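You operate a simulated robot arm through the tools that you are given. There is no shell and no other tool. Be economical: measure what you need, move in short steps, check, and stop when the job is done.

You run a simulated robot arm. Do the job below in one go: nothing can be reset, and whatever is moved stays where it is left.

TASK
Open the right drawer of the workbench, take the white wheel on the top of the bath table and put it away inside and shut the drawer again. Open the right drawer of the display table, take the purple rag and leave it inside and shut the drawer again. Put the red battery in the grey box. Fetch the red grip and stand it on top of the yellow tip. Fetch the black grip and stand it on top of the grey tip on the top of the display table. Open the left drawer of the display table, put the blue rag from the top of the display table inside and shut the drawer again. Fetch the green rag and set it on the top of the stock table. Open the left drawer of the parts bench, take the short orange carton and put it inside, then shut the drawer. The order is free. Set down upright: red grip, black grip, short orange carton.

The check looks at the end state, three seconds after you hand in, the way a careful person would. Anything else that was tipped, shoved, dropped, spilled or broken makes it a failure.

THE ROBOT
A 7-joint arm with a two-finger parallel gripper on a trunk, on a base that drives. Base frame: it is fixed to the floor where the robot stands at the start and does not move with it; the origin is under the middle of the robot, x ahead of it, y to its left, z up; the surface under the hand at the start is at about z = 880. Readings come in mm, degrees, newtons and seconds.
With the tool pointing down near the work surface it reaches from about 260 to 720 mm from the robot's upright axis, wherever it stands. Its first joint turns from -166.0 to 166.0 degrees. Places, roughly: LT drawer1 [-9500, -1000, 600]; LT drawer2 [-9500, -100, 600]; WB drawer2 [700, 0, 700]; WC drawer1 [700, 3900, 700]; black grip (4x4x7 cm) [-9600, -500, 800]; blue rag (7x10x3 cm) [-9400, -200, 700]; green rag (7x10x3 cm) [-9400, 1800, 1000]; grey box (22x20x9 cm) [-9500, -1100, 700]; grey tip (5x5x5 cm) [-9500, -700, 700]; left drawer of the display table [-9500, -1000, 600]; left drawer of the parts bench [600, 3900, 800]; purple rag (7x10x3 cm) [-7700, -4100, 600]; red battery [-9500, -750, 750]; red grip (4x4x7 cm) [-9600, -600, 800]; right drawer of the display table [-9500, -100, 600]; right drawer of the workbench [600, 0, 800]; short orange carton [-1250, 6000, 750]; top of the stock table [-9700, -1800, 700]; white wheel [-9500, -3000, 750]; yellow tip (5x5x5 cm) [-9400, 1600, 1100]. Payload 1.57 kg.
The TCP is the grasp point between the finger pads, 30 mm short of the fingertips. In the tool frame z runs along the fingers and y along their closing line. Largest opening 80 mm; finger width 17, thickness 12; the body of the gripper, 40 by 82 mm, starts 80 mm behind the TCP.
Orientation is that of the tool frame in the base frame, as [roll, pitch, yaw] about the fixed x, y, z axes, in that order (R = Rz(yaw) Ry(pitch) Rx(roll)). With the fingers straight down and closing along the base's y, the tool's x points along the base's -x, its y along +y and its z along -z.

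THE INTERFACE
- The arm moves only by the tool send_rows. Its argument "increments" is a list of rows, each an object of numbers (a shift or turn left out is 0, a gripper value left out holds the last): "dx", "dy", "dz": the shift along the tool's x, y, z in mm; "rx", "ry", "rz": the turn, a rotation vector about the tool's x, y, z in rad; "gripper": the gripper command, from -1 (shut) to 1 (fully open), values between in proportion. In form: [{"dx": .., "dy": .., "dz": .., "rx": .., "ry": .., "rz": .., "gripper": ..}, ...]. A call has 1 to 12 rows; each row is the pose to reach, as a shift and turn from the pose commanded when the call began, along the tool's axes at that moment. Rows are played at 5 a second. More than 50 mm and 8.6 degrees between two rows, or a gripper value outside its range, and nothing of the call is played. A pose out of reach is approached as far as the arm can. The call stops where the force on the tool passes 40 N (or 10 N more than at its start, if that is more) or the arm is blocked; 0.2 s more then pass. The fingers move at their own pace (about 72 mm/s each) and stop on an object; they squeeze with about 29 N. The grip force told is the motor's: it shows also when the fingers shut on nothing. Time passes only in rows, and 0.2 s behind the last, so rows that repeat a pose let the fingers close. The reply holds the time, the measured pose of the TCP, the force on the tool along the base axes, the opening and the grip force, in the units named above and with some noise, with the torque about the TCP (base axes, N m) and any sound that the robot's microphone picked up.
- Cameras (640 x 400 px; columns grow to the right, rows downward): "scene" is now at [-12.4, 132.6, 1366.4]; the picture's right is [-0.10, -1.00, 0.00], its down [-0.83, 0.08, -0.55] and it looks along [0.55, -0.05, -0.83] (base axes); focal length 263 px, centre (320, 200). "wrist" rides on the gripper at [72, -7, -122] in the tool frame; the picture's right is [0.09, 1.00, 0.00], its down [-0.84, 0.08, -0.54] and it looks along [-0.54, 0.05, 0.84] (tool axes); focal length 238 px, centre (320, 200). There is no depth. A picture from a camera that has moved, and an enlarged one, comes with that camera's place and axes in the base frame and with its lens. The place of the scene camera against the robot may be out by one fixed shift of up to 12 mm in any direction.
- snapshot(camera): a new picture of that camera. The clock stands still meanwhile.
- raise_lower(by): slides the trunk up (or, below 0, down) by that many mm; the arm and the scene camera ride with it, the base frame stays. It gives what a move gives, with no picture.
- base_move(legs): drives the robot by 1 to 6 legs, each [ahead, left, turn to the left] in mm, mm and degrees, along the robot's own axes; the way and the turn of a leg run together, so that a leg with both is an arc; at most 1500 mm and 180 degrees a leg. The arm and the cameras ride along, it lands a little off, and it stops where it bumps. It gives what a move gives.
- aim_head(pan, tilt): turns the head with the scene camera to pan (to the left, within 86 degrees either way) and tilt (down, from -29 to 69), counted from straight ahead of the robot. It gives what a move gives.
- close_up(camera, box): a new picture of the part [left, top, right, bottom] of that camera's present view, enlarged. The clock stands still meanwhile.
- job_done(): hands the job in; it is judged then, once.

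Work in short steps. Places have to be worked out from the pictures, the camera data and where the tool is seen: move nearer, look again, correct. Check each grasp and each placing, and mend what went wrong. You have 567 turns and 360 pictures in all, those below and enlarged ones among them. Open the gripper and draw the arm clear of the work before you hand the job in, unless the task says otherwise; then end with one line.

The tools are called after "Call:" by a JSON object that holds its "name" and its "arguments". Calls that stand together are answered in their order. send_rows: Moves the arm, as the interface text tells. Its arguments: {"type":"object","properties":{"increments":{"type":"array"}},"required":["increments"]} The other tools are called the same way: raise_lower (by) slides the trunk up or down; base_move (legs) drives the base; aim_head (pan, tilt) turns the head that bears the scene camera; snapshot (camera) takes a picture; close_up (camera, box) takes an enlarged picture of a part of a camera's view; job_done () hands the job in.

At the start:

```text
t: 0.0
tcp_pos: [416.3, 176.3, 1028.1]
tcp_rot: [180.0, 0.0, 179.9]
ft_force: [-0.3, -0.2, 0.2]
wrist_torque: [-0.03, -0.02, -0.01]
opening: 80.2
gripper_force: 0.0
trunk travel left (down, up): [-50.0, 65.0]
robot x, y, heading: [0.4, -5.0, -0.2]
head pan, tilt: [-5.5, 56.4]
```

scene: 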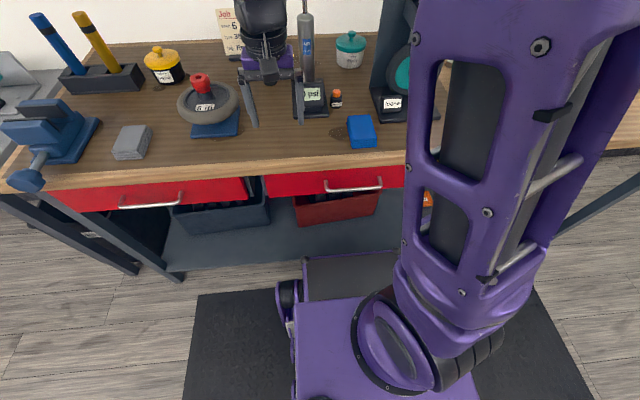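
wrist: 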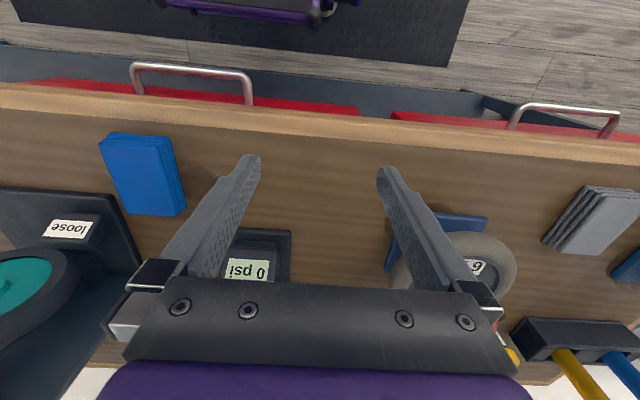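

The bench's right-drawer handle appears near [380, 10, 825]. I take close-ups to measure the gap behind the bar.

Call:
{"name": "close_up", "arguments": {"camera": "scene", "box": [250, 140, 450, 265]}}

Call:
{"name": "close_up", "arguments": {"camera": "wrist", "box": [60, 30, 300, 180]}}

```text
3.20 times, centred on (350, 202) of scene
camera zoom: at [-12.4, 132.6, 1366.4], right [-0.1, -1.0, 0.0], down [-0.83, 0.08, -0.55], along [0.55, -0.05, -0.83], focal length 841 px, centre (224, 192)
```

zoom: 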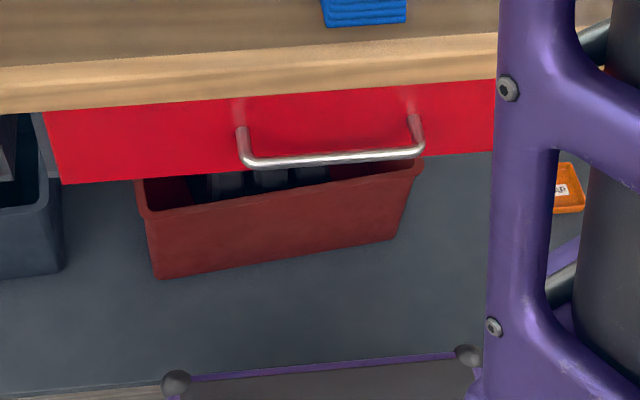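

```text
2.67 times, centred on (180, 105) of wrist
camera zoom: at [343.9, 169.7, 1148.8], right [-0.09, 1.0, 0.0], down [0.84, 0.08, 0.54], along [0.54, 0.05, -0.84], focal length 636 px, centre (693, 453)
```

zoom: 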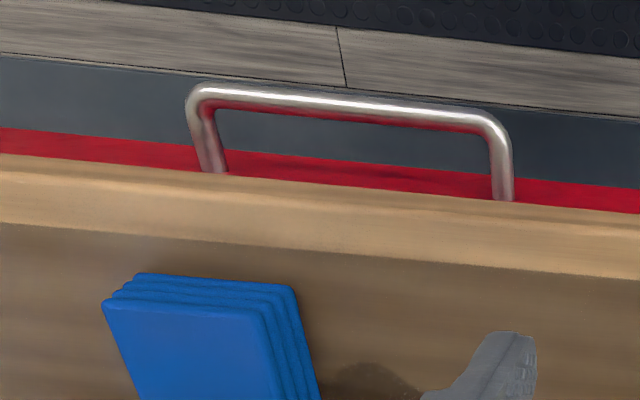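

The bar is about 10 mm thick, with roughly 25 mm behind it. I back off 200 mm and turn the gripper so it closes across the bar.

Call:
{"name": "base_move", "arguments": {"legs": [[-200, 0, 0]]}}

Call:
{"name": "send_rows", "arguments": {"increments": [{"rz": 0.13}, {"rz": 0.26}, {"rz": 0.39}, {"rz": 0.52}, {"rz": 0.65}, {"rz": 0.78}, {"rz": 0.91}, {"rz": 1.04}, {"rz": 1.17}, {"rz": 1.3}, {"rz": 1.43}, {"rz": 1.5708}]}}

Call:
{"name": "send_rows", "arguments": {"increments": [{"rx": -0.13}, {"rx": -0.26}, {"rx": -0.39}, {"rx": -0.52}, {"rx": -0.65}, {"rx": -0.785}]}}

Call:
{"name": "aim_head", "arguments": {"pan": 0, "tilt": 45}}

Call:
{"name": "snapshot", "arguments": {"camera": "scene"}}

Call:
{"name": "snapshot", "arguments": {"camera": "wrist"}}

```text
t: 1.6
tcp_pos: [217.2, 177.9, 1029.3]
tcp_rot: [179.9, 0.0, -180.0]
ft_force: [0.2, -0.4, 0.6]
wrist_torque: [-0.01, 0.04, 0.02]
opening: 79.9
gripper_force: 0.0
trunk travel left (down, up): [-50.0, 65.0]
robot x, y, heading: [-202.4, 0.3, 0.2]
head pan, tilt: [-5.5, 56.4]
```

```text
t: 4.2
tcp_pos: [217.5, 176.8, 1026.5]
tcp_rot: [-179.9, 0.0, 89.8]
ft_force: [0.4, -0.4, 0.1]
wrist_torque: [-0.02, -0.03, 0.0]
opening: 80.0
gripper_force: 0.1
trunk travel left (down, up): [-50.0, 65.0]
robot x, y, heading: [-201.3, -0.9, -0.1]
head pan, tilt: [-5.5, 56.4]
```

```text
t: 5.6
tcp_pos: [216.5, 177.6, 1029.9]
tcp_rot: [138.0, -1.4, 90.2]
ft_force: [0.2, 0.0, -1.3]
wrist_torque: [0.04, 0.04, 0.07]
opening: 80.1
gripper_force: 0.0
out of reach, approached as far as the arm can: row 6
trunk travel left (down, up): [-50.0, 65.0]
robot x, y, heading: [-200.9, -0.0, 0.0]
head pan, tilt: [-5.5, 56.4]
```

```text
t: 6.3
tcp_pos: [215.7, 178.6, 1032.4]
tcp_rot: [137.8, -1.3, 90.4]
ft_force: [-0.4, 0.3, 0.0]
wrist_torque: [0.02, -0.02, 0.02]
opening: 80.0
gripper_force: 0.0
trunk travel left (down, up): [-50.0, 65.0]
robot x, y, heading: [-200.8, 2.4, 0.1]
head pan, tilt: [0.0, 45.0]
```

```text
355 pictures are left
camera scene: at [-227.0, 110.5, 1358.4], right [-0.46, -0.89, 0.0], down [-0.79, 0.41, -0.45], along [0.4, -0.21, -0.89], focal length 263 px, centre (320, 200)
```

scene: 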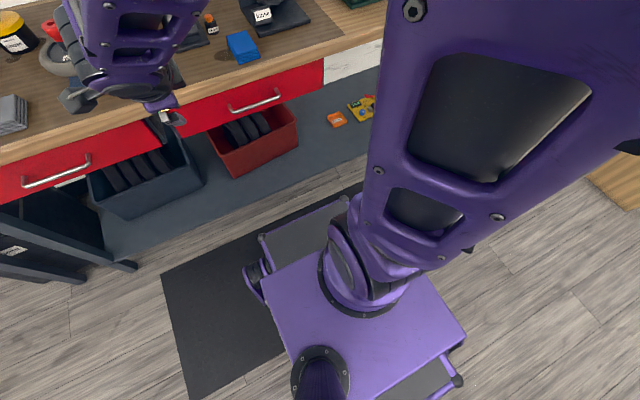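

```text
354 pictures are left
camera wrist: at [127.6, 247.8, 1119.3], right [0.74, 0.08, 0.67], down [-0.3, -0.85, 0.43], along [0.6, -0.52, -0.6], focal length 238 px, centre (320, 200)
```

wrist: 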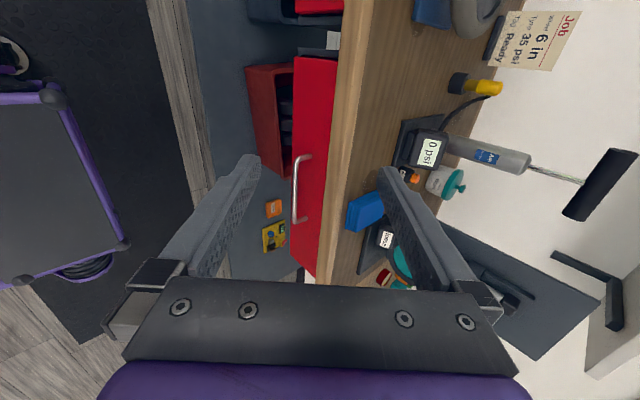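

The picture supplied the camera poses, and the bar triangulates to about [380, 8, 810]. I move to a standoff 80 mm short of it along the fingers, with the gripper half open.

Call:
{"name": "send_rows", "arguments": {"increments": [{"dx": -24, "dy": -4, "dz": 27, "gripper": 0}, {"dx": -48, "dy": -8, "dz": 55}, {"dx": -72, "dy": -12, "dz": 83}, {"dx": -96, "dy": -17, "dz": 110}, {"dx": -120, "dy": -21, "dz": 138}, {"dx": -144, "dy": -25, "dz": 165}, {"dx": -167, "dy": -29, "dz": 193}]}}

Call:
{"name": "snapshot", "arguments": {"camera": "wrist"}}

Call:
{"name": "snapshot", "arguments": {"camera": "scene"}}

```text
t: 6.9
tcp_pos: [155.5, 294.5, 994.8]
tcp_rot: [138.8, -10.7, 112.7]
ft_force: [-0.6, 0.6, -0.4]
wrist_torque: [0.01, 0.0, 0.02]
opening: 40.2
gripper_force: 0.1
trunk travel left (down, up): [-50.0, 65.0]
robot x, y, heading: [-201.7, 0.4, -0.0]
head pan, tilt: [0.0, 45.0]
stopped in row 3: the arm was blocked; the commanded pose is now the measured one
```

```text
353 pictures are left
camera wrist: at [55.0, 310.9, 1092.8], right [0.7, 0.26, 0.66], down [0.07, -0.95, 0.3], along [0.71, -0.16, -0.69], focal length 238 px, centre (320, 200)
```

wrist: 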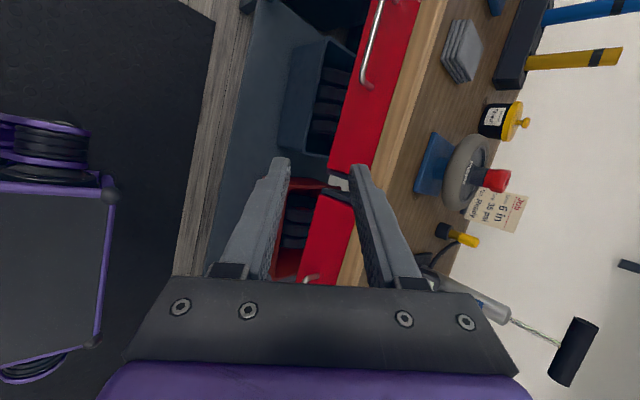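

```text
352 pictures are left
camera scene: at [-234.7, 117.1, 1350.2], right [-0.42, -0.91, 0.0], down [-0.86, 0.39, -0.32], along [0.29, -0.13, -0.95], focal length 263 px, centre (320, 200)
```

scene: 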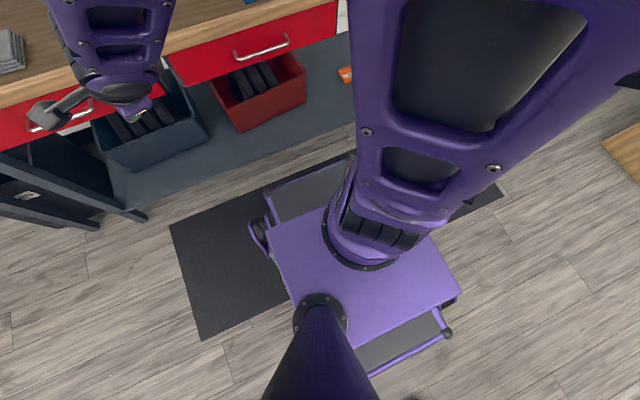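

The arm went the wrong way (an elbow/limit problem), and the head does not sit where it reports. I check the head by re-aiming it and undo the twisted wrist by going back to a plain straight-down pose.

Call:
{"name": "aim_head", "arguments": {"pan": 0, "tilt": 45}}

Call:
{"name": "snapshot", "arguments": {"camera": "scene"}}

```text
t: 7.5
tcp_pos: [153.4, 295.5, 995.3]
tcp_rot: [138.7, -10.7, 112.9]
ft_force: [0.8, -0.7, 0.0]
wrist_torque: [0.02, -0.05, 0.0]
opening: 39.8
gripper_force: 0.0
trunk travel left (down, up): [-50.0, 65.0]
robot x, y, heading: [-201.5, -2.7, 0.1]
head pan, tilt: [0.0, 45.0]
```

```text
351 pictures are left
camera scene: at [-235.1, 117.7, 1350.1], right [-0.42, -0.91, 0.0], down [-0.86, 0.39, -0.32], along [0.29, -0.13, -0.95], focal length 263 px, centre (320, 200)
```

scene: 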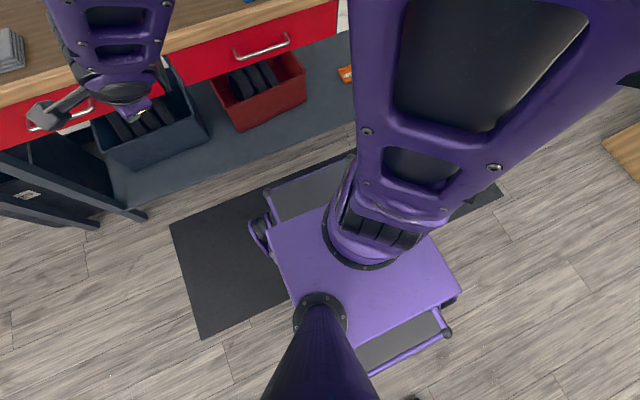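

The wrist is oddly twisted, so I first undo the tilt in place.

Call:
{"name": "send_rows", "arguments": {"increments": [{"rx": 0.12}, {"rx": 0.24}, {"rx": 0.36}, {"rx": 0.48}, {"rx": 0.6}, {"rx": 0.72}]}}

Call:
{"name": "send_rows", "arguments": {"increments": [{"ry": -0.09}, {"ry": -0.187}]}}

Call:
{"name": "snapshot", "arguments": {"camera": "scene"}}

```text
t: 8.9
tcp_pos: [153.4, 295.4, 994.1]
tcp_rot: [180.0, -10.4, 113.0]
ft_force: [-0.4, -0.1, 0.4]
wrist_torque: [0.01, 0.02, 0.0]
opening: 40.0
gripper_force: 0.0
trunk travel left (down, up): [-50.0, 65.0]
robot x, y, heading: [-201.0, -0.1, -0.1]
head pan, tilt: [0.0, 45.0]
```

```text
t: 9.5
tcp_pos: [153.9, 295.9, 994.4]
tcp_rot: [179.8, 0.5, 112.9]
ft_force: [-0.5, 0.2, 0.4]
wrist_torque: [0.01, 0.0, -0.02]
opening: 40.1
gripper_force: 0.1
trunk travel left (down, up): [-50.0, 65.0]
robot x, y, heading: [-201.3, 0.9, 0.0]
head pan, tilt: [0.0, 45.0]
```

```text
350 pictures are left
camera scene: at [-201.3, 139.2, 1381.6], right [0.0, -1.0, 0.0], down [-0.71, 0.0, -0.71], along [0.71, 0.0, -0.71], focal length 263 px, centre (320, 200)
```

scene: 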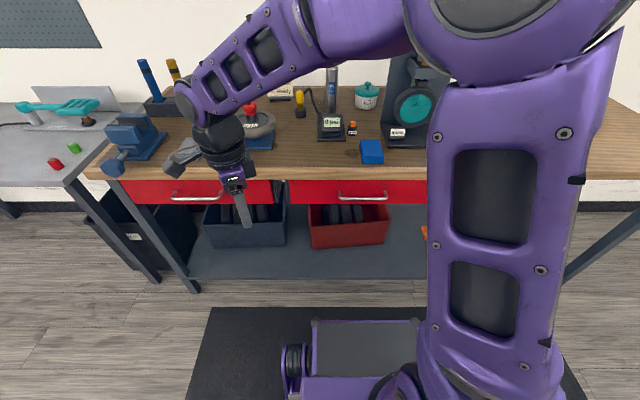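

The head is back in place, which confirms the elbow had been leaning on it. I bring the yaw back to 180 and move in front of the robot at about [254, 0, 1030].

Call:
{"name": "send_rows", "arguments": {"increments": [{"dx": -31, "dy": -2, "dz": -4, "rz": -0.117}, {"dx": -62, "dy": -5, "dz": -7, "rz": -0.234}, {"dx": -93, "dy": -7, "dz": -11, "rz": -0.351}, {"dx": -124, "dy": -9, "dz": -14, "rz": -0.468}, {"dx": -155, "dy": -12, "dz": -18, "rz": -0.585}, {"dx": -186, "dy": -14, "dz": -21, "rz": -0.702}, {"dx": -217, "dy": -16, "dz": -25, "rz": -0.819}, {"dx": -248, "dy": -18, "dz": -28, "rz": -0.936}, {"dx": -279, "dy": -21, "dz": -32, "rz": -1.053}, {"dx": -310, "dy": -23, "dz": -35, "rz": -1.17}]}}

Call:
{"name": "snapshot", "arguments": {"camera": "scene"}}

```text
t: 11.7
tcp_pos: [251.0, 0.4, 1029.8]
tcp_rot: [-179.8, 0.3, -180.0]
ft_force: [-0.2, 0.1, -0.4]
wrist_torque: [0.0, 0.0, 0.01]
opening: 39.9
gripper_force: 0.1
trunk travel left (down, up): [-50.0, 65.0]
robot x, y, heading: [-203.6, 2.4, -0.1]
head pan, tilt: [0.0, 45.0]
```

```text
349 pictures are left
camera scene: at [-201.4, 139.4, 1381.5], right [0.0, -1.0, 0.0], down [-0.71, 0.0, -0.71], along [0.71, 0.0, -0.71], focal length 263 px, centre (320, 200)
```

scene: 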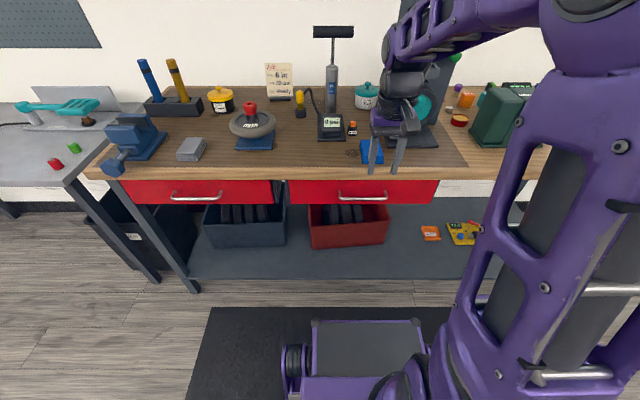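

The arm looks normal again. I turn the gripper to close along x and tilt it forward here, where it is farther out, in gentle stages.

Call:
{"name": "send_rows", "arguments": {"increments": [{"rz": 0.13}, {"rz": 0.26}, {"rz": 0.39}, {"rz": 0.52}, {"rz": 0.65}, {"rz": 0.78}, {"rz": 0.91}, {"rz": 1.04}, {"rz": 1.17}, {"rz": 1.3}, {"rz": 1.43}, {"rz": 1.5708}]}}

Call:
{"name": "send_rows", "arguments": {"increments": [{"rx": -0.13}, {"rx": -0.26}, {"rx": -0.39}, {"rx": -0.52}]}}

Call:
{"name": "snapshot", "arguments": {"camera": "scene"}}

Call:
{"name": "snapshot", "arguments": {"camera": "wrist"}}

```text
t: 14.3
tcp_pos: [253.2, 1.3, 1032.4]
tcp_rot: [179.7, 0.3, 89.8]
ft_force: [0.3, 0.1, -0.5]
wrist_torque: [0.01, 0.01, 0.01]
opening: 40.0
gripper_force: 0.0
trunk travel left (down, up): [-50.0, 65.0]
robot x, y, heading: [-199.3, -2.8, 0.4]
head pan, tilt: [0.0, 45.0]
```

```text
t: 15.3
tcp_pos: [253.2, -1.2, 1017.5]
tcp_rot: [151.8, 0.6, 89.7]
ft_force: [1.2, 0.0, 0.4]
wrist_torque: [-0.05, 0.02, 0.0]
opening: 40.1
gripper_force: 0.0
trunk travel left (down, up): [-50.0, 65.0]
robot x, y, heading: [-203.1, 0.7, -0.2]
head pan, tilt: [0.0, 45.0]
```

```text
348 pictures are left
camera scene: at [-199.5, 127.9, 1386.0], right [-0.14, -0.99, 0.0], down [-0.66, 0.09, -0.74], along [0.74, -0.1, -0.67], focal length 263 px, centre (320, 200)
```

scene: 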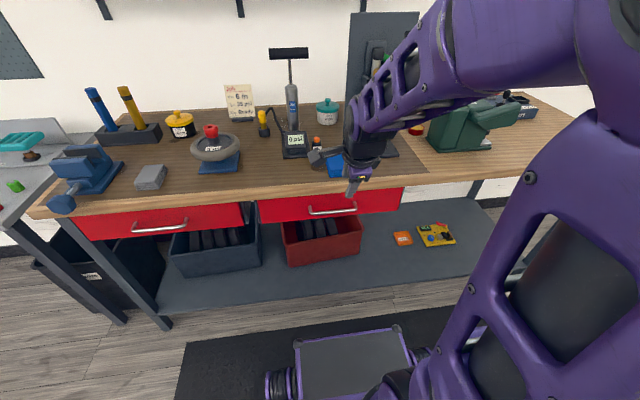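

```text
347 pictures are left
camera wrist: at [189.4, 72.1, 1120.5], right [0.88, 0.09, 0.47], down [-0.19, -0.83, 0.52], along [0.44, -0.55, -0.71], focal length 238 px, centre (320, 200)
```

wrist: 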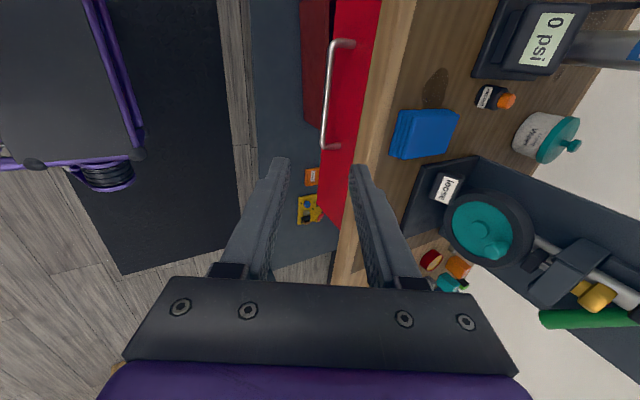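

The elbow touches the head lightly again, but lower and farther out should ease it. I keep this 28° tilt and go to the standoff in front of the bar, at about [341, 8, 879].

Call:
{"name": "send_rows", "arguments": {"increments": [{"dx": 2, "dy": 2, "dz": 35}, {"dx": 4, "dy": 3, "dz": 70}, {"dx": 6, "dy": 5, "dz": 105}, {"dx": 8, "dy": 7, "dz": 140}, {"dx": 9, "dy": 8, "dz": 172}]}}

Call:
{"name": "snapshot", "arguments": {"camera": "scene"}}

Call:
{"name": "snapshot", "arguments": {"camera": "wrist"}}

```text
t: 16.5
tcp_pos: [347.3, 9.4, 887.1]
tcp_rot: [149.8, 0.3, 90.0]
ft_force: [-0.4, -0.3, 0.6]
wrist_torque: [0.01, -0.02, -0.01]
opening: 40.1
gripper_force: 0.0
trunk travel left (down, up): [-50.0, 65.0]
robot x, y, heading: [-200.1, -2.0, 0.1]
head pan, tilt: [0.0, 45.0]
```

```text
346 pictures are left
camera scene: at [-201.5, 139.3, 1381.6], right [0.0, -1.0, 0.0], down [-0.71, 0.0, -0.71], along [0.71, 0.0, -0.71], focal length 263 px, centre (320, 200)
```

scene: 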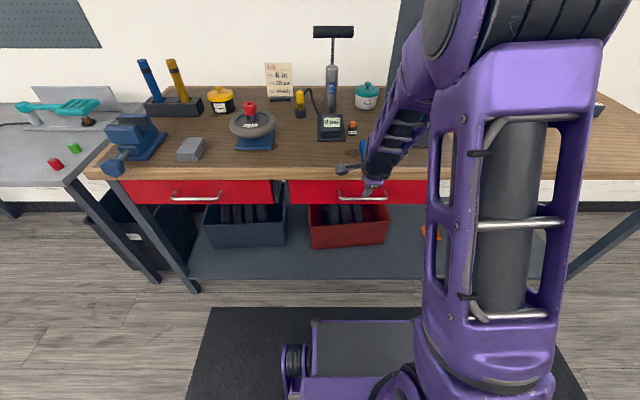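

```text
345 pictures are left
camera wrist: at [279.8, 82.2, 988.3], right [0.86, 0.09, 0.5], down [-0.21, -0.83, 0.51], along [0.47, -0.54, -0.7], focal length 238 px, centre (320, 200)
```

wrist: 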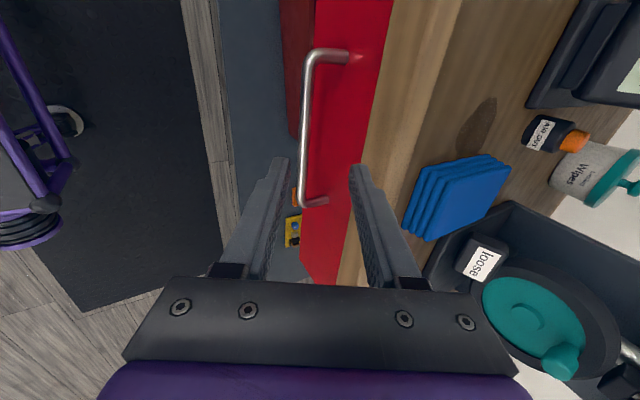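

The head is free again, and the bar sits near [381, 9, 804]. More tilt would keep the leading finger clear of the drawer front, so I tilt about 28° further here.

Call:
{"name": "send_rows", "arguments": {"increments": [{"rx": -0.12}, {"rx": -0.24}, {"rx": -0.36}, {"rx": -0.48}]}}

Call:
{"name": "snapshot", "arguments": {"camera": "scene"}}

Call:
{"name": "snapshot", "arguments": {"camera": "wrist"}}

```text
t: 17.5
tcp_pos: [347.3, 8.7, 887.5]
tcp_rot: [122.3, 0.3, 90.0]
ft_force: [-0.3, -1.3, 0.4]
wrist_torque: [0.03, -0.03, -0.01]
opening: 39.9
gripper_force: 0.0
trunk travel left (down, up): [-50.0, 65.0]
robot x, y, heading: [-200.4, -3.0, 0.2]
head pan, tilt: [0.0, 45.0]
```

```text
344 pictures are left
camera scene: at [-201.4, 139.3, 1381.6], right [0.0, -1.0, 0.0], down [-0.71, 0.0, -0.71], along [0.71, 0.0, -0.71], focal length 263 px, centre (320, 200)
```

scene: 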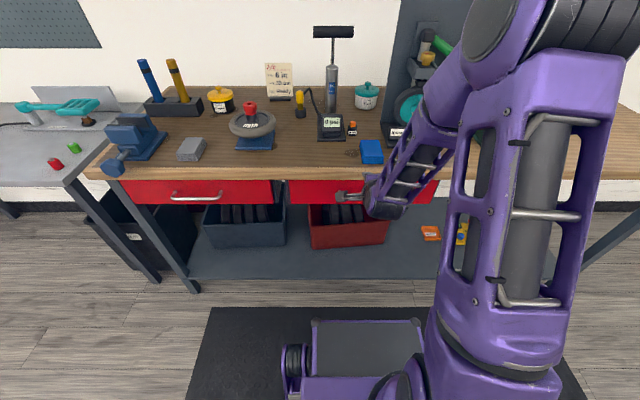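

```text
343 pictures are left
camera wrist: at [239.6, 81.4, 945.6], right [0.53, 0.1, 0.84], down [-0.42, -0.83, 0.36], along [0.74, -0.54, -0.4], focal length 238 px, centre (320, 200)
```

wrist: 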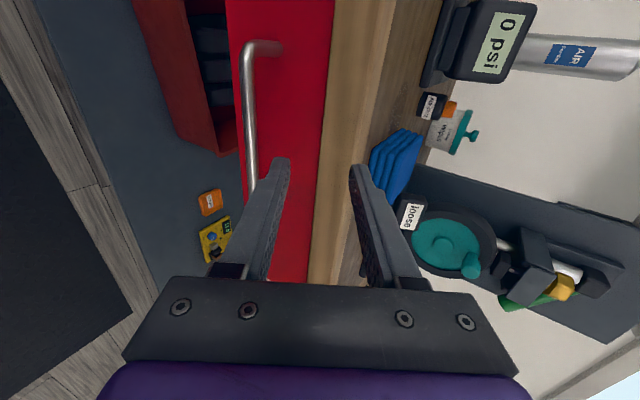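

The 58° tilt works and the arm is clear of the head. The bar lies about 58 mm down the tool's -y and 76 mm ahead, so I move sideways to line up and stay about 60 mm short.

Call:
{"name": "send_rows", "arguments": {"increments": [{"dy": -29, "dz": 8}, {"dy": -58, "dz": 16}]}}

Call:
{"name": "snapshot", "arguments": {"camera": "wrist"}}

```text
t: 18.1
tcp_pos: [330.3, 10.9, 829.4]
tcp_rot: [122.3, 0.3, 90.0]
ft_force: [0.3, 1.0, -0.3]
wrist_torque: [0.01, 0.02, -0.01]
opening: 39.9
gripper_force: 0.1
trunk travel left (down, up): [-50.0, 65.0]
robot x, y, heading: [-198.7, -0.8, 0.3]
head pan, tilt: [0.0, 45.0]
```

```text
342 pictures are left
camera wrist: at [222.9, 82.6, 888.7], right [0.53, 0.1, 0.84], down [-0.42, -0.83, 0.36], along [0.74, -0.54, -0.4], focal length 238 px, centre (320, 200)
```

wrist: 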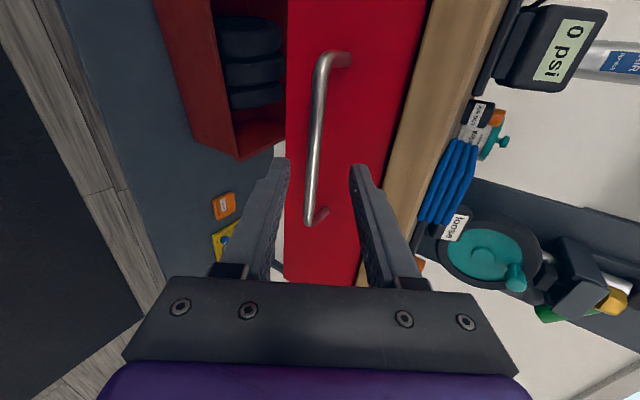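

The bar is nearly centred, about 6 mm to tool -y. I correct that and advance about 42 mm.

Call:
{"name": "send_rows", "arguments": {"increments": [{"dy": -6, "dz": 14}, {"dy": -6, "dz": 28}, {"dy": -6, "dz": 42}]}}

Call:
{"name": "snapshot", "arguments": {"camera": "wrist"}}

Call:
{"name": "close_up", "arguments": {"camera": "scene", "box": [300, 150, 460, 250]}}

```text
t: 18.9
tcp_pos: [362.6, 10.0, 802.5]
tcp_rot: [122.3, 0.4, 90.0]
ft_force: [0.4, 0.6, 0.6]
wrist_torque: [-0.01, 0.0, -0.01]
opening: 40.0
gripper_force: 0.0
trunk travel left (down, up): [-50.0, 65.0]
robot x, y, heading: [-198.7, 0.9, -0.2]
head pan, tilt: [0.0, 45.0]
```

```text
341 pictures are left
camera wrist: at [255.0, 81.6, 860.9], right [0.53, 0.1, 0.84], down [-0.42, -0.83, 0.36], along [0.74, -0.54, -0.4], focal length 238 px, centre (320, 200)
```

wrist: 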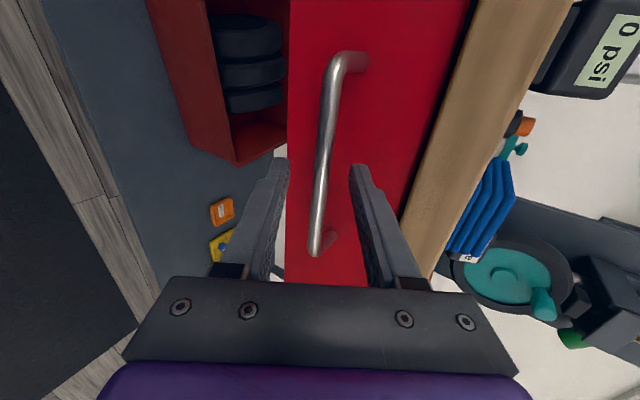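

```text
4.00 times, centred on (380, 200) of scene
camera zoom: at [-201.4, 139.3, 1381.5], right [0.0, -1.0, 0.0], down [-0.71, 0.0, -0.71], along [0.71, 0.0, -0.71], focal length 1051 px, centre (80, 200)
```

zoom: 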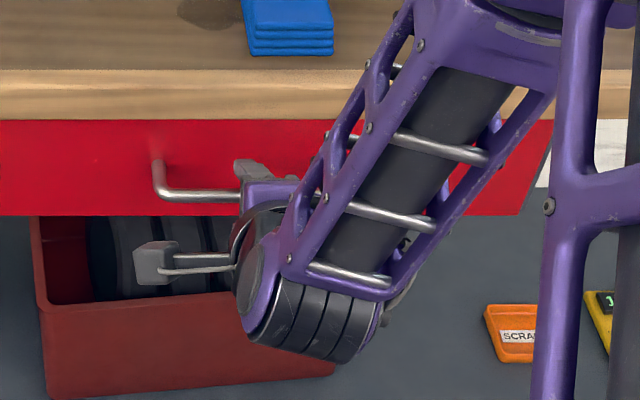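

The bar sits centred between the fingers, about 18 mm ahead of the TCP. I close on it.

Call:
{"name": "send_rows", "arguments": {"increments": [{"gripper": -1}, {"gripper": -1}, {"gripper": -1}, {"gripper": -1}]}}

```text
t: 19.9
tcp_pos: [363.0, 10.3, 805.0]
tcp_rot: [122.1, 0.4, 89.9]
ft_force: [3.2, 0.5, 12.5]
wrist_torque: [-0.02, -0.36, -0.08]
opening: 11.9
gripper_force: 29.1
trunk travel left (down, up): [-50.0, 65.0]
robot x, y, heading: [-201.9, -3.7, 0.1]
head pan, tilt: [0.0, 45.0]
```

The bar is held (12 mm opening). I pull the drawer by driving straight back 250 mm.

Call:
{"name": "base_move", "arguments": {"legs": [[-250, 0, 0]]}}

Call:
{"name": "snapshot", "arguments": {"camera": "scene"}}

```text
t: 21.8
tcp_pos: [108.2, 10.4, 803.5]
tcp_rot: [122.2, 0.4, 90.0]
ft_force: [-0.5, -5.3, 22.8]
wrist_torque: [-0.14, -0.49, -0.32]
opening: 11.9
gripper_force: 28.6
trunk travel left (down, up): [-50.0, 65.0]
robot x, y, heading: [-450.6, 0.1, -0.1]
head pan, tilt: [0.0, 45.0]
```

```text
339 pictures are left
camera scene: at [-455.7, 138.9, 1381.6], right [0.0, -1.0, 0.0], down [-0.71, 0.0, -0.71], along [0.71, 0.0, -0.71], focal length 263 px, centre (320, 200)
```

scene: 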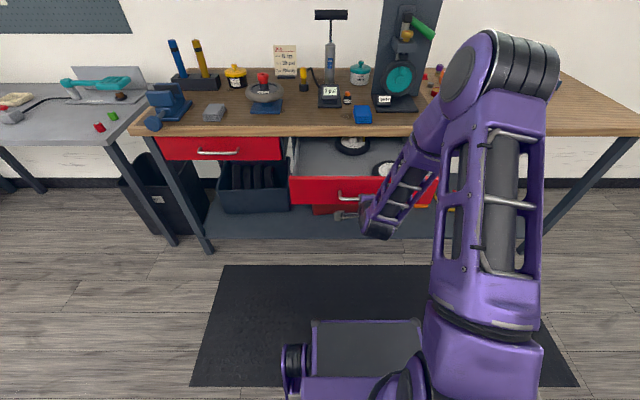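

The drawer is open about 250 mm, and wheels already lie in it. I release the bar and back away.

Call:
{"name": "send_rows", "arguments": {"increments": [{"gripper": 0}, {"gripper": 0.2}, {"dz": -40, "gripper": 0.2}, {"dz": -80, "gripper": 0.2}]}}

Call:
{"name": "base_move", "arguments": {"legs": [[-250, 0, 0]]}}

Call:
{"name": "snapshot", "arguments": {"camera": "scene"}}

```text
t: 22.8
tcp_pos: [42.5, 6.5, 846.1]
tcp_rot: [122.2, 0.5, 89.9]
ft_force: [0.4, 0.2, -0.5]
wrist_torque: [0.0, 0.0, 0.0]
opening: 48.1
gripper_force: 0.0
trunk travel left (down, up): [-50.0, 65.0]
robot x, y, heading: [-451.6, 2.2, -0.1]
head pan, tilt: [0.0, 45.0]
```

```text
t: 23.7
tcp_pos: [15.4, 5.9, 845.9]
tcp_rot: [122.3, 0.4, 89.8]
ft_force: [0.0, 0.3, -0.6]
wrist_torque: [0.02, -0.01, 0.01]
opening: 47.8
gripper_force: 0.0
trunk travel left (down, up): [-50.0, 65.0]
robot x, y, heading: [-479.0, -4.1, -0.0]
head pan, tilt: [0.0, 45.0]
stopped in leg 1: the robot was blocked; the commanded pose is now the measured one
```

```text
338 pictures are left
camera scene: at [-479.9, 139.1, 1381.5], right [0.0, -1.0, 0.0], down [-0.71, 0.0, -0.71], along [0.71, 0.0, -0.71], focal length 263 px, centre (320, 200)
```

scene: 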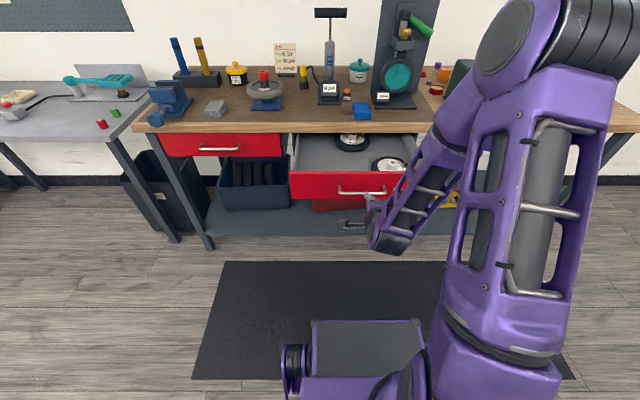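

Something behind blocks the base at x≈-480. I look around to both sides before driving further.

Call:
{"name": "aim_head", "arguments": {"pan": 86, "tilt": 25}}

Call:
{"name": "snapshot", "arguments": {"camera": "scene"}}

Call:
{"name": "aim_head", "arguments": {"pan": -86, "tilt": 25}}

Call:
{"name": "snapshot", "arguments": {"camera": "scene"}}

```text
t: 25.3
tcp_pos: [15.5, 5.7, 845.6]
tcp_rot: [122.3, 0.3, 89.8]
ft_force: [-0.4, -0.6, 0.0]
wrist_torque: [0.03, 0.01, -0.01]
opening: 48.1
gripper_force: 0.0
trunk travel left (down, up): [-50.0, 65.0]
robot x, y, heading: [-476.5, -3.2, -0.1]
head pan, tilt: [85.9, 25.0]
```

```text
337 pictures are left
camera scene: at [-554.7, 231.0, 1412.1], right [1.0, -0.07, 0.0], down [-0.03, -0.42, -0.91], along [0.06, 0.9, -0.42], focal length 263 px, centre (320, 200)
```

scene: 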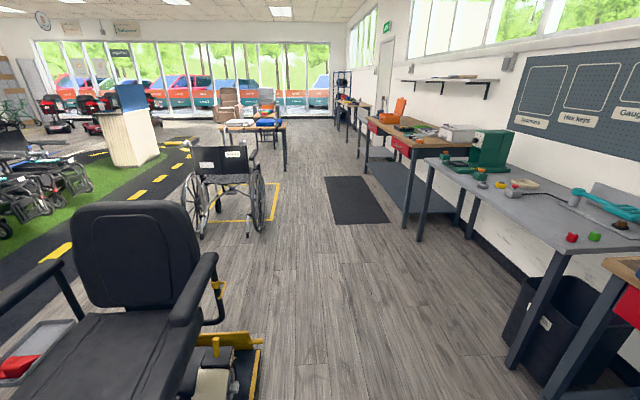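

```text
t: 27.9
tcp_pos: [15.4, 6.0, 845.6]
tcp_rot: [122.3, 0.4, 89.9]
ft_force: [0.6, 0.2, 0.4]
wrist_torque: [0.03, 0.03, 0.01]
opening: 48.0
gripper_force: 0.2
trunk travel left (down, up): [-50.0, 65.0]
robot x, y, heading: [-482.0, -1.1, -0.1]
head pan, tilt: [-85.9, 25.0]
```

```text
336 pictures are left
camera scene: at [-554.7, 47.2, 1412.1], right [-1.0, -0.07, 0.0], down [-0.03, 0.42, -0.91], along [0.06, -0.9, -0.42], focal length 263 px, centre (320, 200)
```

scene: 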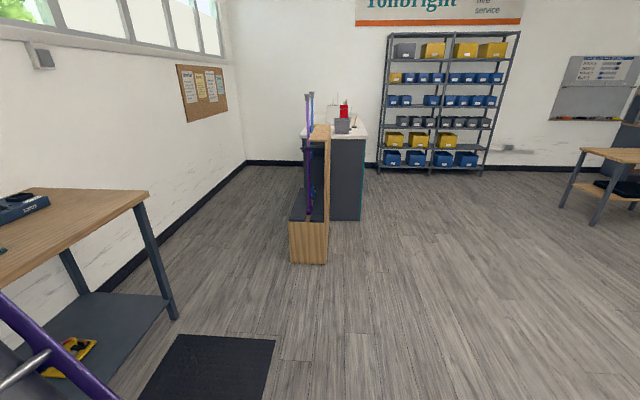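

This is a workshop with a scooter and a wheelchair behind me and benches along the wall to my left. I fold the arm to a compact tool-down travel pose first.

Call:
{"name": "send_rows", "arguments": {"increments": [{"dy": 15, "dz": -20, "rx": 0.126}, {"dy": 29, "dz": -40, "rx": 0.25}, {"dy": 44, "dz": -60, "rx": 0.376}, {"dy": 58, "dz": -80, "rx": 0.5}, {"dy": 73, "dz": -100, "rx": 0.63}, {"dy": 87, "dz": -120, "rx": 0.755}, {"dy": 101, "dz": -140, "rx": 0.88}, {"dy": 116, "dz": -161, "rx": 1.007}]}}

Call:
{"name": "send_rows", "arguments": {"increments": [{"rz": -0.13, "gripper": 1}, {"rz": -0.26}, {"rz": -0.39}, {"rz": -0.52}, {"rz": -0.65}, {"rz": -0.78}, {"rz": -0.91}, {"rz": -1.04}, {"rz": -1.17}, {"rz": -1.3}, {"rz": -1.43}, {"rz": -1.5708}]}}

Call:
{"name": "aim_head", "arguments": {"pan": 86, "tilt": 60}}

Call:
{"name": "snapshot", "arguments": {"camera": "scene"}}

```text
t: 29.7
tcp_pos: [-60.1, -4.7, 1008.4]
tcp_rot: [-176.8, 2.9, 88.6]
ft_force: [0.8, 0.1, -0.1]
wrist_torque: [-0.03, 0.04, 0.02]
opening: 47.9
gripper_force: 0.1
out of reach, approached as far as the arm can: row 4
trunk travel left (down, up): [-50.0, 65.0]
robot x, y, heading: [-474.9, -3.0, 0.2]
head pan, tilt: [-85.9, 25.0]
```

```text
t: 32.3
tcp_pos: [-58.6, 6.1, 1015.0]
tcp_rot: [-179.2, -2.3, 179.7]
ft_force: [0.0, -0.4, 0.9]
wrist_torque: [0.0, 0.01, 0.02]
opening: 80.0
gripper_force: 0.0
trunk travel left (down, up): [-50.0, 65.0]
robot x, y, heading: [-482.8, -0.7, 0.1]
head pan, tilt: [-85.9, 25.0]
```

```text
t: 34.9
tcp_pos: [-58.4, 6.2, 1013.2]
tcp_rot: [-179.1, -2.5, 179.5]
ft_force: [-0.3, 0.0, -0.3]
wrist_torque: [0.0, 0.0, -0.02]
opening: 80.3
gripper_force: 0.0
trunk travel left (down, up): [-50.0, 65.0]
robot x, y, heading: [-482.0, -0.7, 0.2]
head pan, tilt: [85.9, 60.0]
```

```text
335 pictures are left
camera scene: at [-565.2, 48.7, 1404.3], right [-1.0, 0.04, 0.0], down [0.02, 0.5, -0.87], along [-0.04, -0.87, -0.5], focal length 263 px, centre (320, 200)
```

scene: 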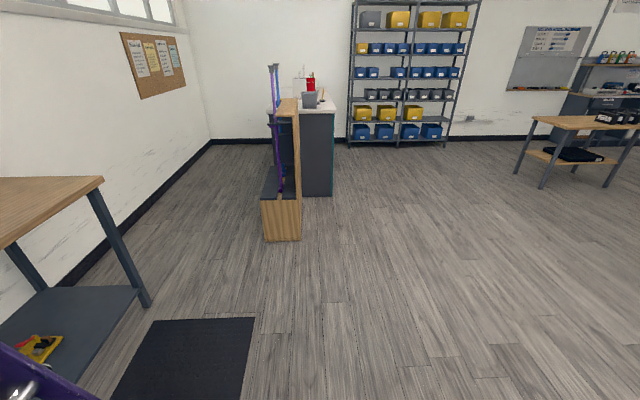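

The head is stuck on the right side of the raised elbow. I lower the arm and extend it a bit, then recentre the head.

Call:
{"name": "send_rows", "arguments": {"increments": [{"dx": -10, "dz": 30, "dy": 20}, {"dx": -20, "dz": 60, "dy": 40}, {"dx": -30, "dz": 90, "dy": 60}]}}

Call:
{"name": "aim_head", "arguments": {"pan": 0, "tilt": 45}}

Call:
{"name": "snapshot", "arguments": {"camera": "scene"}}

```text
t: 35.7
tcp_pos: [-27.6, 67.8, 939.4]
tcp_rot: [-179.6, 0.1, -180.0]
ft_force: [-0.9, -0.3, -0.3]
wrist_torque: [-0.04, 0.02, 0.01]
opening: 80.2
gripper_force: 0.0
trunk travel left (down, up): [-50.0, 65.0]
robot x, y, heading: [-477.2, 4.3, 0.0]
head pan, tilt: [85.9, 60.0]
```

```text
t: 37.3
tcp_pos: [-27.5, 66.6, 939.2]
tcp_rot: [-179.6, 0.0, 179.9]
ft_force: [0.0, -0.2, -0.8]
wrist_torque: [-0.01, -0.02, 0.0]
opening: 80.2
gripper_force: 0.0
trunk travel left (down, up): [-50.0, 65.0]
robot x, y, heading: [-479.0, 1.9, 0.2]
head pan, tilt: [0.0, 45.0]
```

```text
334 pictures are left
camera scene: at [-479.9, 139.1, 1381.5], right [0.0, -1.0, 0.0], down [-0.71, 0.0, -0.71], along [0.71, 0.0, -0.71], focal length 263 px, centre (320, 200)
```

scene: 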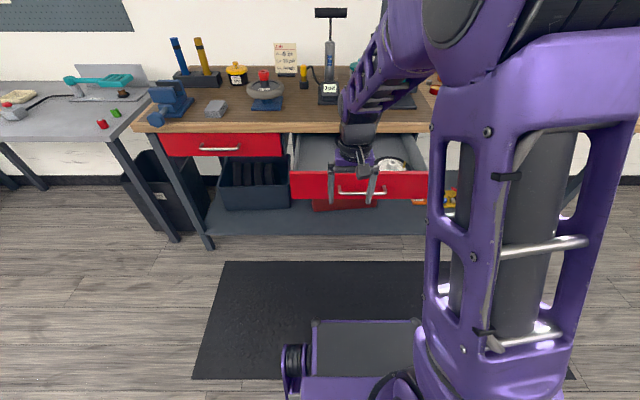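

Now the head is free. I pan left and look down to see what is beside and behind me.

Call:
{"name": "aim_head", "arguments": {"pan": 86, "tilt": 50}}

Call:
{"name": "snapshot", "arguments": {"camera": "scene"}}

```text
t: 38.9
tcp_pos: [-27.2, 66.7, 939.5]
tcp_rot: [-179.6, -0.1, 179.9]
ft_force: [0.2, 0.6, -0.2]
wrist_torque: [0.01, 0.04, 0.02]
opening: 80.2
gripper_force: 0.1
trunk travel left (down, up): [-50.0, 65.0]
robot x, y, heading: [-479.8, 2.4, 0.1]
head pan, tilt: [85.9, 50.0]
```

```text
333 pictures are left
camera scene: at [-555.8, 215.9, 1374.6], right [1.0, -0.07, 0.0], down [-0.05, -0.76, -0.64], along [0.05, 0.64, -0.77], focal length 263 px, centre (320, 200)
```

scene: 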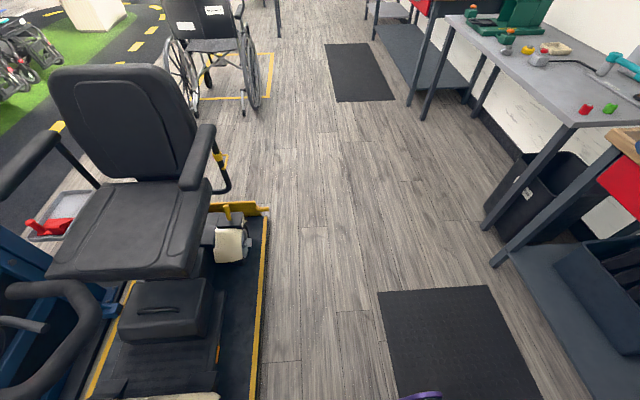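

A scooter on a platform lift stands behind me, its edge at x≈-800, and that is what I touched. I edge forward and strafe left along the aisle toward the parts bench.

Call:
{"name": "base_move", "arguments": {"legs": [[60, 0, 0], [0, 1300, 0], [0, 1300, 0]]}}

Call:
{"name": "snapshot", "arguments": {"camera": "scene"}}

```text
t: 64.9
tcp_pos: [53.1, 2701.5, 938.5]
tcp_rot: [-179.6, 0.0, 178.8]
ft_force: [-0.3, -0.1, 0.0]
wrist_torque: [0.04, -0.02, 0.0]
opening: 80.1
gripper_force: 0.1
trunk travel left (down, up): [-50.0, 65.0]
robot x, y, heading: [-399.3, 2646.2, -1.0]
head pan, tilt: [85.9, 50.0]
```

```text
332 pictures are left
camera scene: at [-471.7, 2862.1, 1374.6], right [1.0, -0.09, 0.0], down [-0.07, -0.76, -0.64], along [0.06, 0.64, -0.77], focal length 263 px, centre (320, 200)
```

scene: 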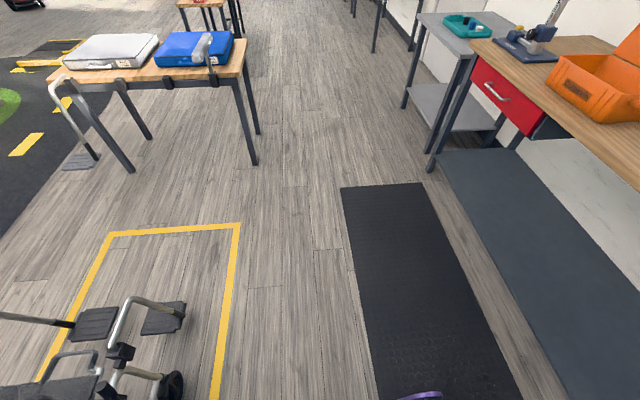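

The left drawer's handle triangulates to about [375, 3850, 805]. I strafe on to face it, correcting the 1° heading, and look forward.

Call:
{"name": "base_move", "arguments": {"legs": [[0, 1200, 1]]}}

Call:
{"name": "aim_head", "arguments": {"pan": 0, "tilt": 40}}

Call:
{"name": "snapshot", "arguments": {"camera": "scene"}}

Call:
{"name": "snapshot", "arguments": {"camera": "wrist"}}

```text
t: 76.6
tcp_pos: [68.2, 3899.6, 938.9]
tcp_rot: [-179.6, 0.0, 179.5]
ft_force: [0.3, -0.3, -0.4]
wrist_torque: [-0.01, 0.01, -0.01]
opening: 80.0
gripper_force: 0.0
trunk travel left (down, up): [-50.0, 65.0]
robot x, y, heading: [-385.4, 3832.7, -0.5]
head pan, tilt: [85.9, 50.0]
```

```text
t: 78.2
tcp_pos: [66.9, 3899.0, 938.2]
tcp_rot: [-179.6, 0.0, 179.5]
ft_force: [-0.7, -0.2, 0.0]
wrist_torque: [0.0, 0.0, 0.03]
opening: 80.2
gripper_force: 0.0
trunk travel left (down, up): [-50.0, 65.0]
robot x, y, heading: [-386.8, 3835.4, -0.3]
head pan, tilt: [0.0, 40.0]
```

```text
331 pictures are left
camera scene: at [-380.4, 3974.3, 1388.8], right [-0.01, -1.0, 0.0], down [-0.64, 0.0, -0.77], along [0.77, 0.0, -0.64], focal length 263 px, centre (320, 200)
```

scene: 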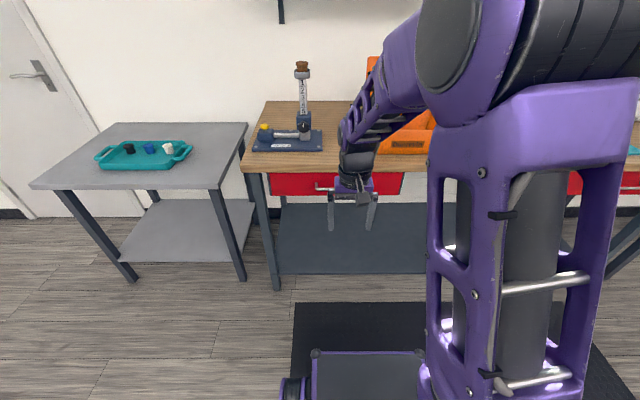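

```text
330 pictures are left
camera wrist: at [-4.5, 3893.5, 1060.2], right [-0.08, 1.0, -0.01], down [0.84, 0.07, 0.54], along [0.54, 0.04, -0.84], focal length 238 px, centre (320, 200)
```

wrist: 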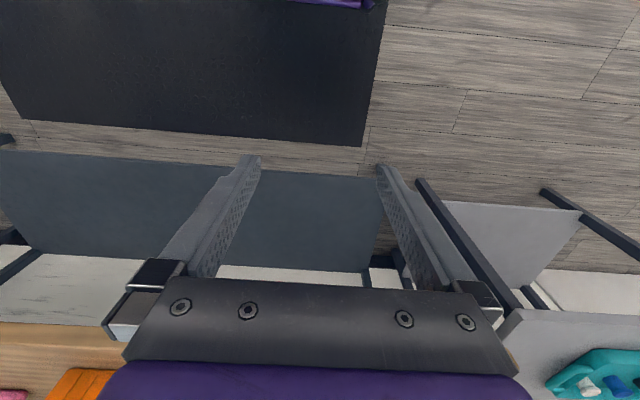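

The drawer front is centred near y≈3917 and its handle sits at about x=382. I drive to the same relative stance as before (axis ≈585 mm from the bar).

Call:
{"name": "base_move", "arguments": {"legs": [[184, 75, 0.4]]}}

Call:
{"name": "send_rows", "arguments": {"increments": [{"rz": 0.13, "gripper": 0}, {"rz": 0.26}, {"rz": 0.39}, {"rz": 0.52}, {"rz": 0.65}, {"rz": 0.78}, {"rz": 0.91}, {"rz": 1.04}, {"rz": 1.17}, {"rz": 1.3}, {"rz": 1.43}, {"rz": 1.5708}]}}

Call:
{"name": "snapshot", "arguments": {"camera": "scene"}}

Call:
{"name": "snapshot", "arguments": {"camera": "wrist"}}

```text
t: 79.8
tcp_pos: [250.0, 3979.6, 938.7]
tcp_rot: [-179.6, 0.0, -179.8]
ft_force: [-0.1, 0.0, 0.0]
wrist_torque: [0.0, 0.02, 0.03]
opening: 80.1
gripper_force: 0.2
trunk travel left (down, up): [-50.0, 65.0]
robot x, y, heading: [-200.0, 3912.2, 0.1]
head pan, tilt: [0.0, 40.0]
```

```text
t: 82.4
tcp_pos: [249.8, 3979.7, 939.0]
tcp_rot: [180.0, 0.4, 90.0]
ft_force: [0.8, 0.3, -0.1]
wrist_torque: [0.02, -0.01, 0.0]
opening: 39.9
gripper_force: 0.0
trunk travel left (down, up): [-50.0, 65.0]
robot x, y, heading: [-202.7, 3910.2, 0.1]
head pan, tilt: [0.0, 40.0]
```

```text
329 pictures are left
camera scene: at [-199.6, 4049.4, 1388.8], right [0.0, -1.0, 0.0], down [-0.64, 0.0, -0.77], along [0.77, 0.0, -0.64], focal length 263 px, centre (320, 200)
```

scene: 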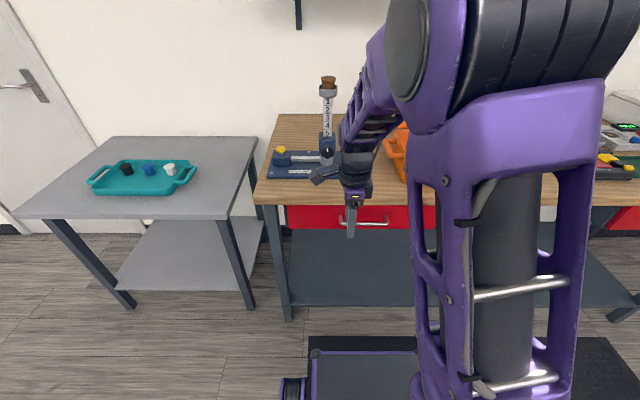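

```text
328 pictures are left
camera wrist: at [242.3, 4051.8, 1059.7], right [1.0, 0.09, 0.0], down [0.08, -0.83, 0.55], along [0.05, -0.55, -0.84], focal length 238 px, centre (320, 200)
```

wrist: 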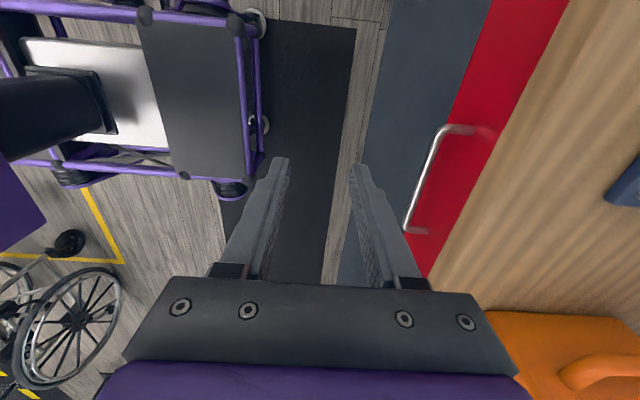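

The bar is centred at about [382, 3917, 800]. I tilt to 58° while moving to the standoff at [329, 3917, 831].

Call:
{"name": "send_rows", "arguments": {"increments": [{"dx": -8, "dy": 10, "dz": 13, "rx": -0.126}, {"dx": -16, "dy": 20, "dz": 27, "rx": -0.252}, {"dx": -24, "dy": 30, "dz": 40, "rx": -0.378}, {"dx": -32, "dy": 40, "dz": 54, "rx": -0.504}, {"dx": -40, "dy": 50, "dz": 67, "rx": -0.63}, {"dx": -48, "dy": 60, "dz": 81, "rx": -0.756}, {"dx": -56, "dy": 70, "dz": 94, "rx": -0.882}, {"dx": -63, "dy": 79, "dz": 108, "rx": -1.007}]}}

Call:
{"name": "snapshot", "arguments": {"camera": "wrist"}}

```text
t: 84.2
tcp_pos: [328.0, 3914.9, 831.7]
tcp_rot: [122.2, 0.4, 90.2]
ft_force: [0.1, -0.6, -0.7]
wrist_torque: [0.03, 0.03, -0.01]
opening: 40.0
gripper_force: 0.1
trunk travel left (down, up): [-50.0, 65.0]
robot x, y, heading: [-200.0, 3906.9, 0.3]
head pan, tilt: [0.0, 40.0]
```

```text
327 pictures are left
camera wrist: at [220.8, 3986.6, 889.6], right [0.53, 0.1, 0.84], down [-0.41, -0.84, 0.36], along [0.74, -0.54, -0.4], focal length 238 px, centre (320, 200)
```

wrist: 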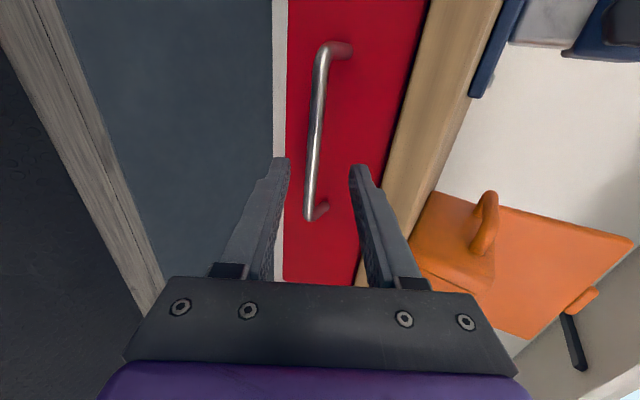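

Almost identical to the first drawer's view, so I apply the same approach: 6 mm to tool -y, advance 43 mm, and close.

Call:
{"name": "send_rows", "arguments": {"increments": [{"dy": -6, "dz": 14}, {"dy": -6, "dz": 28}, {"dy": -6, "dz": 43}, {"dy": -6, "dz": 43}]}}

Call:
{"name": "send_rows", "arguments": {"increments": [{"gripper": -1}, {"gripper": -1}, {"gripper": -1}, {"gripper": -1}]}}

```text
t: 85.2
tcp_pos: [361.8, 3914.2, 802.7]
tcp_rot: [122.3, 0.5, 90.2]
ft_force: [0.4, 0.4, 0.1]
wrist_torque: [-0.02, -0.03, -0.01]
opening: 40.1
gripper_force: 0.0
trunk travel left (down, up): [-50.0, 65.0]
robot x, y, heading: [-203.3, 3908.7, 0.3]
head pan, tilt: [0.0, 40.0]
```

```text
t: 86.2
tcp_pos: [362.1, 3915.8, 804.2]
tcp_rot: [122.2, 0.4, 90.2]
ft_force: [3.0, 0.5, 6.7]
wrist_torque: [0.07, -0.23, -0.04]
opening: 11.8
gripper_force: 29.0
trunk travel left (down, up): [-50.0, 65.0]
robot x, y, heading: [-202.8, 3908.9, 0.4]
head pan, tilt: [0.0, 40.0]
```

The bar is gripped. I pull back 250 mm with the base.

Call:
{"name": "base_move", "arguments": {"legs": [[-250, 0, 0]]}}

Call:
{"name": "send_rows", "arguments": {"increments": [{"gripper": 0}, {"gripper": 0.2}, {"dz": -40, "gripper": 0.2}, {"dz": -80, "gripper": 0.2}]}}

Call:
{"name": "snapshot", "arguments": {"camera": "scene"}}

```text
t: 88.0
tcp_pos: [109.9, 3915.8, 805.0]
tcp_rot: [122.2, 0.4, 90.2]
ft_force: [-0.7, 15.1, 12.3]
wrist_torque: [0.62, -0.34, 0.79]
opening: 11.7
gripper_force: 29.1
trunk travel left (down, up): [-50.0, 65.0]
robot x, y, heading: [-450.3, 3912.0, 0.0]
head pan, tilt: [0.0, 40.0]
```

```text
t: 89.0
tcp_pos: [42.9, 3918.7, 846.8]
tcp_rot: [122.3, 0.4, 90.3]
ft_force: [0.7, -0.6, 0.2]
wrist_torque: [-0.01, 0.0, 0.03]
opening: 48.1
gripper_force: 0.0
trunk travel left (down, up): [-50.0, 65.0]
robot x, y, heading: [-451.0, 3910.2, 0.1]
head pan, tilt: [0.0, 40.0]
```

```text
326 pictures are left
camera scene: at [-450.5, 4048.7, 1388.7], right [0.0, -1.0, 0.0], down [-0.64, 0.0, -0.77], along [0.77, 0.0, -0.64], focal length 263 px, centre (320, 200)
```

scene: 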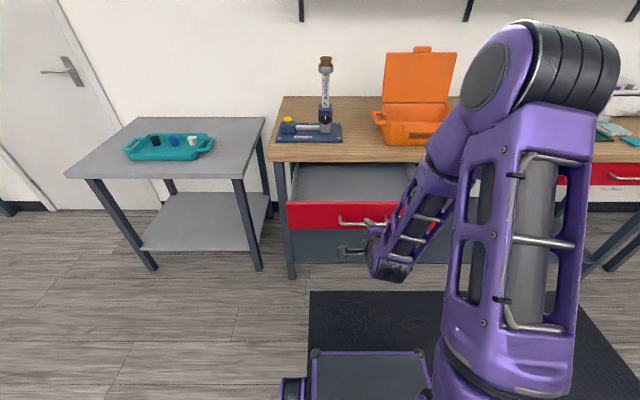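

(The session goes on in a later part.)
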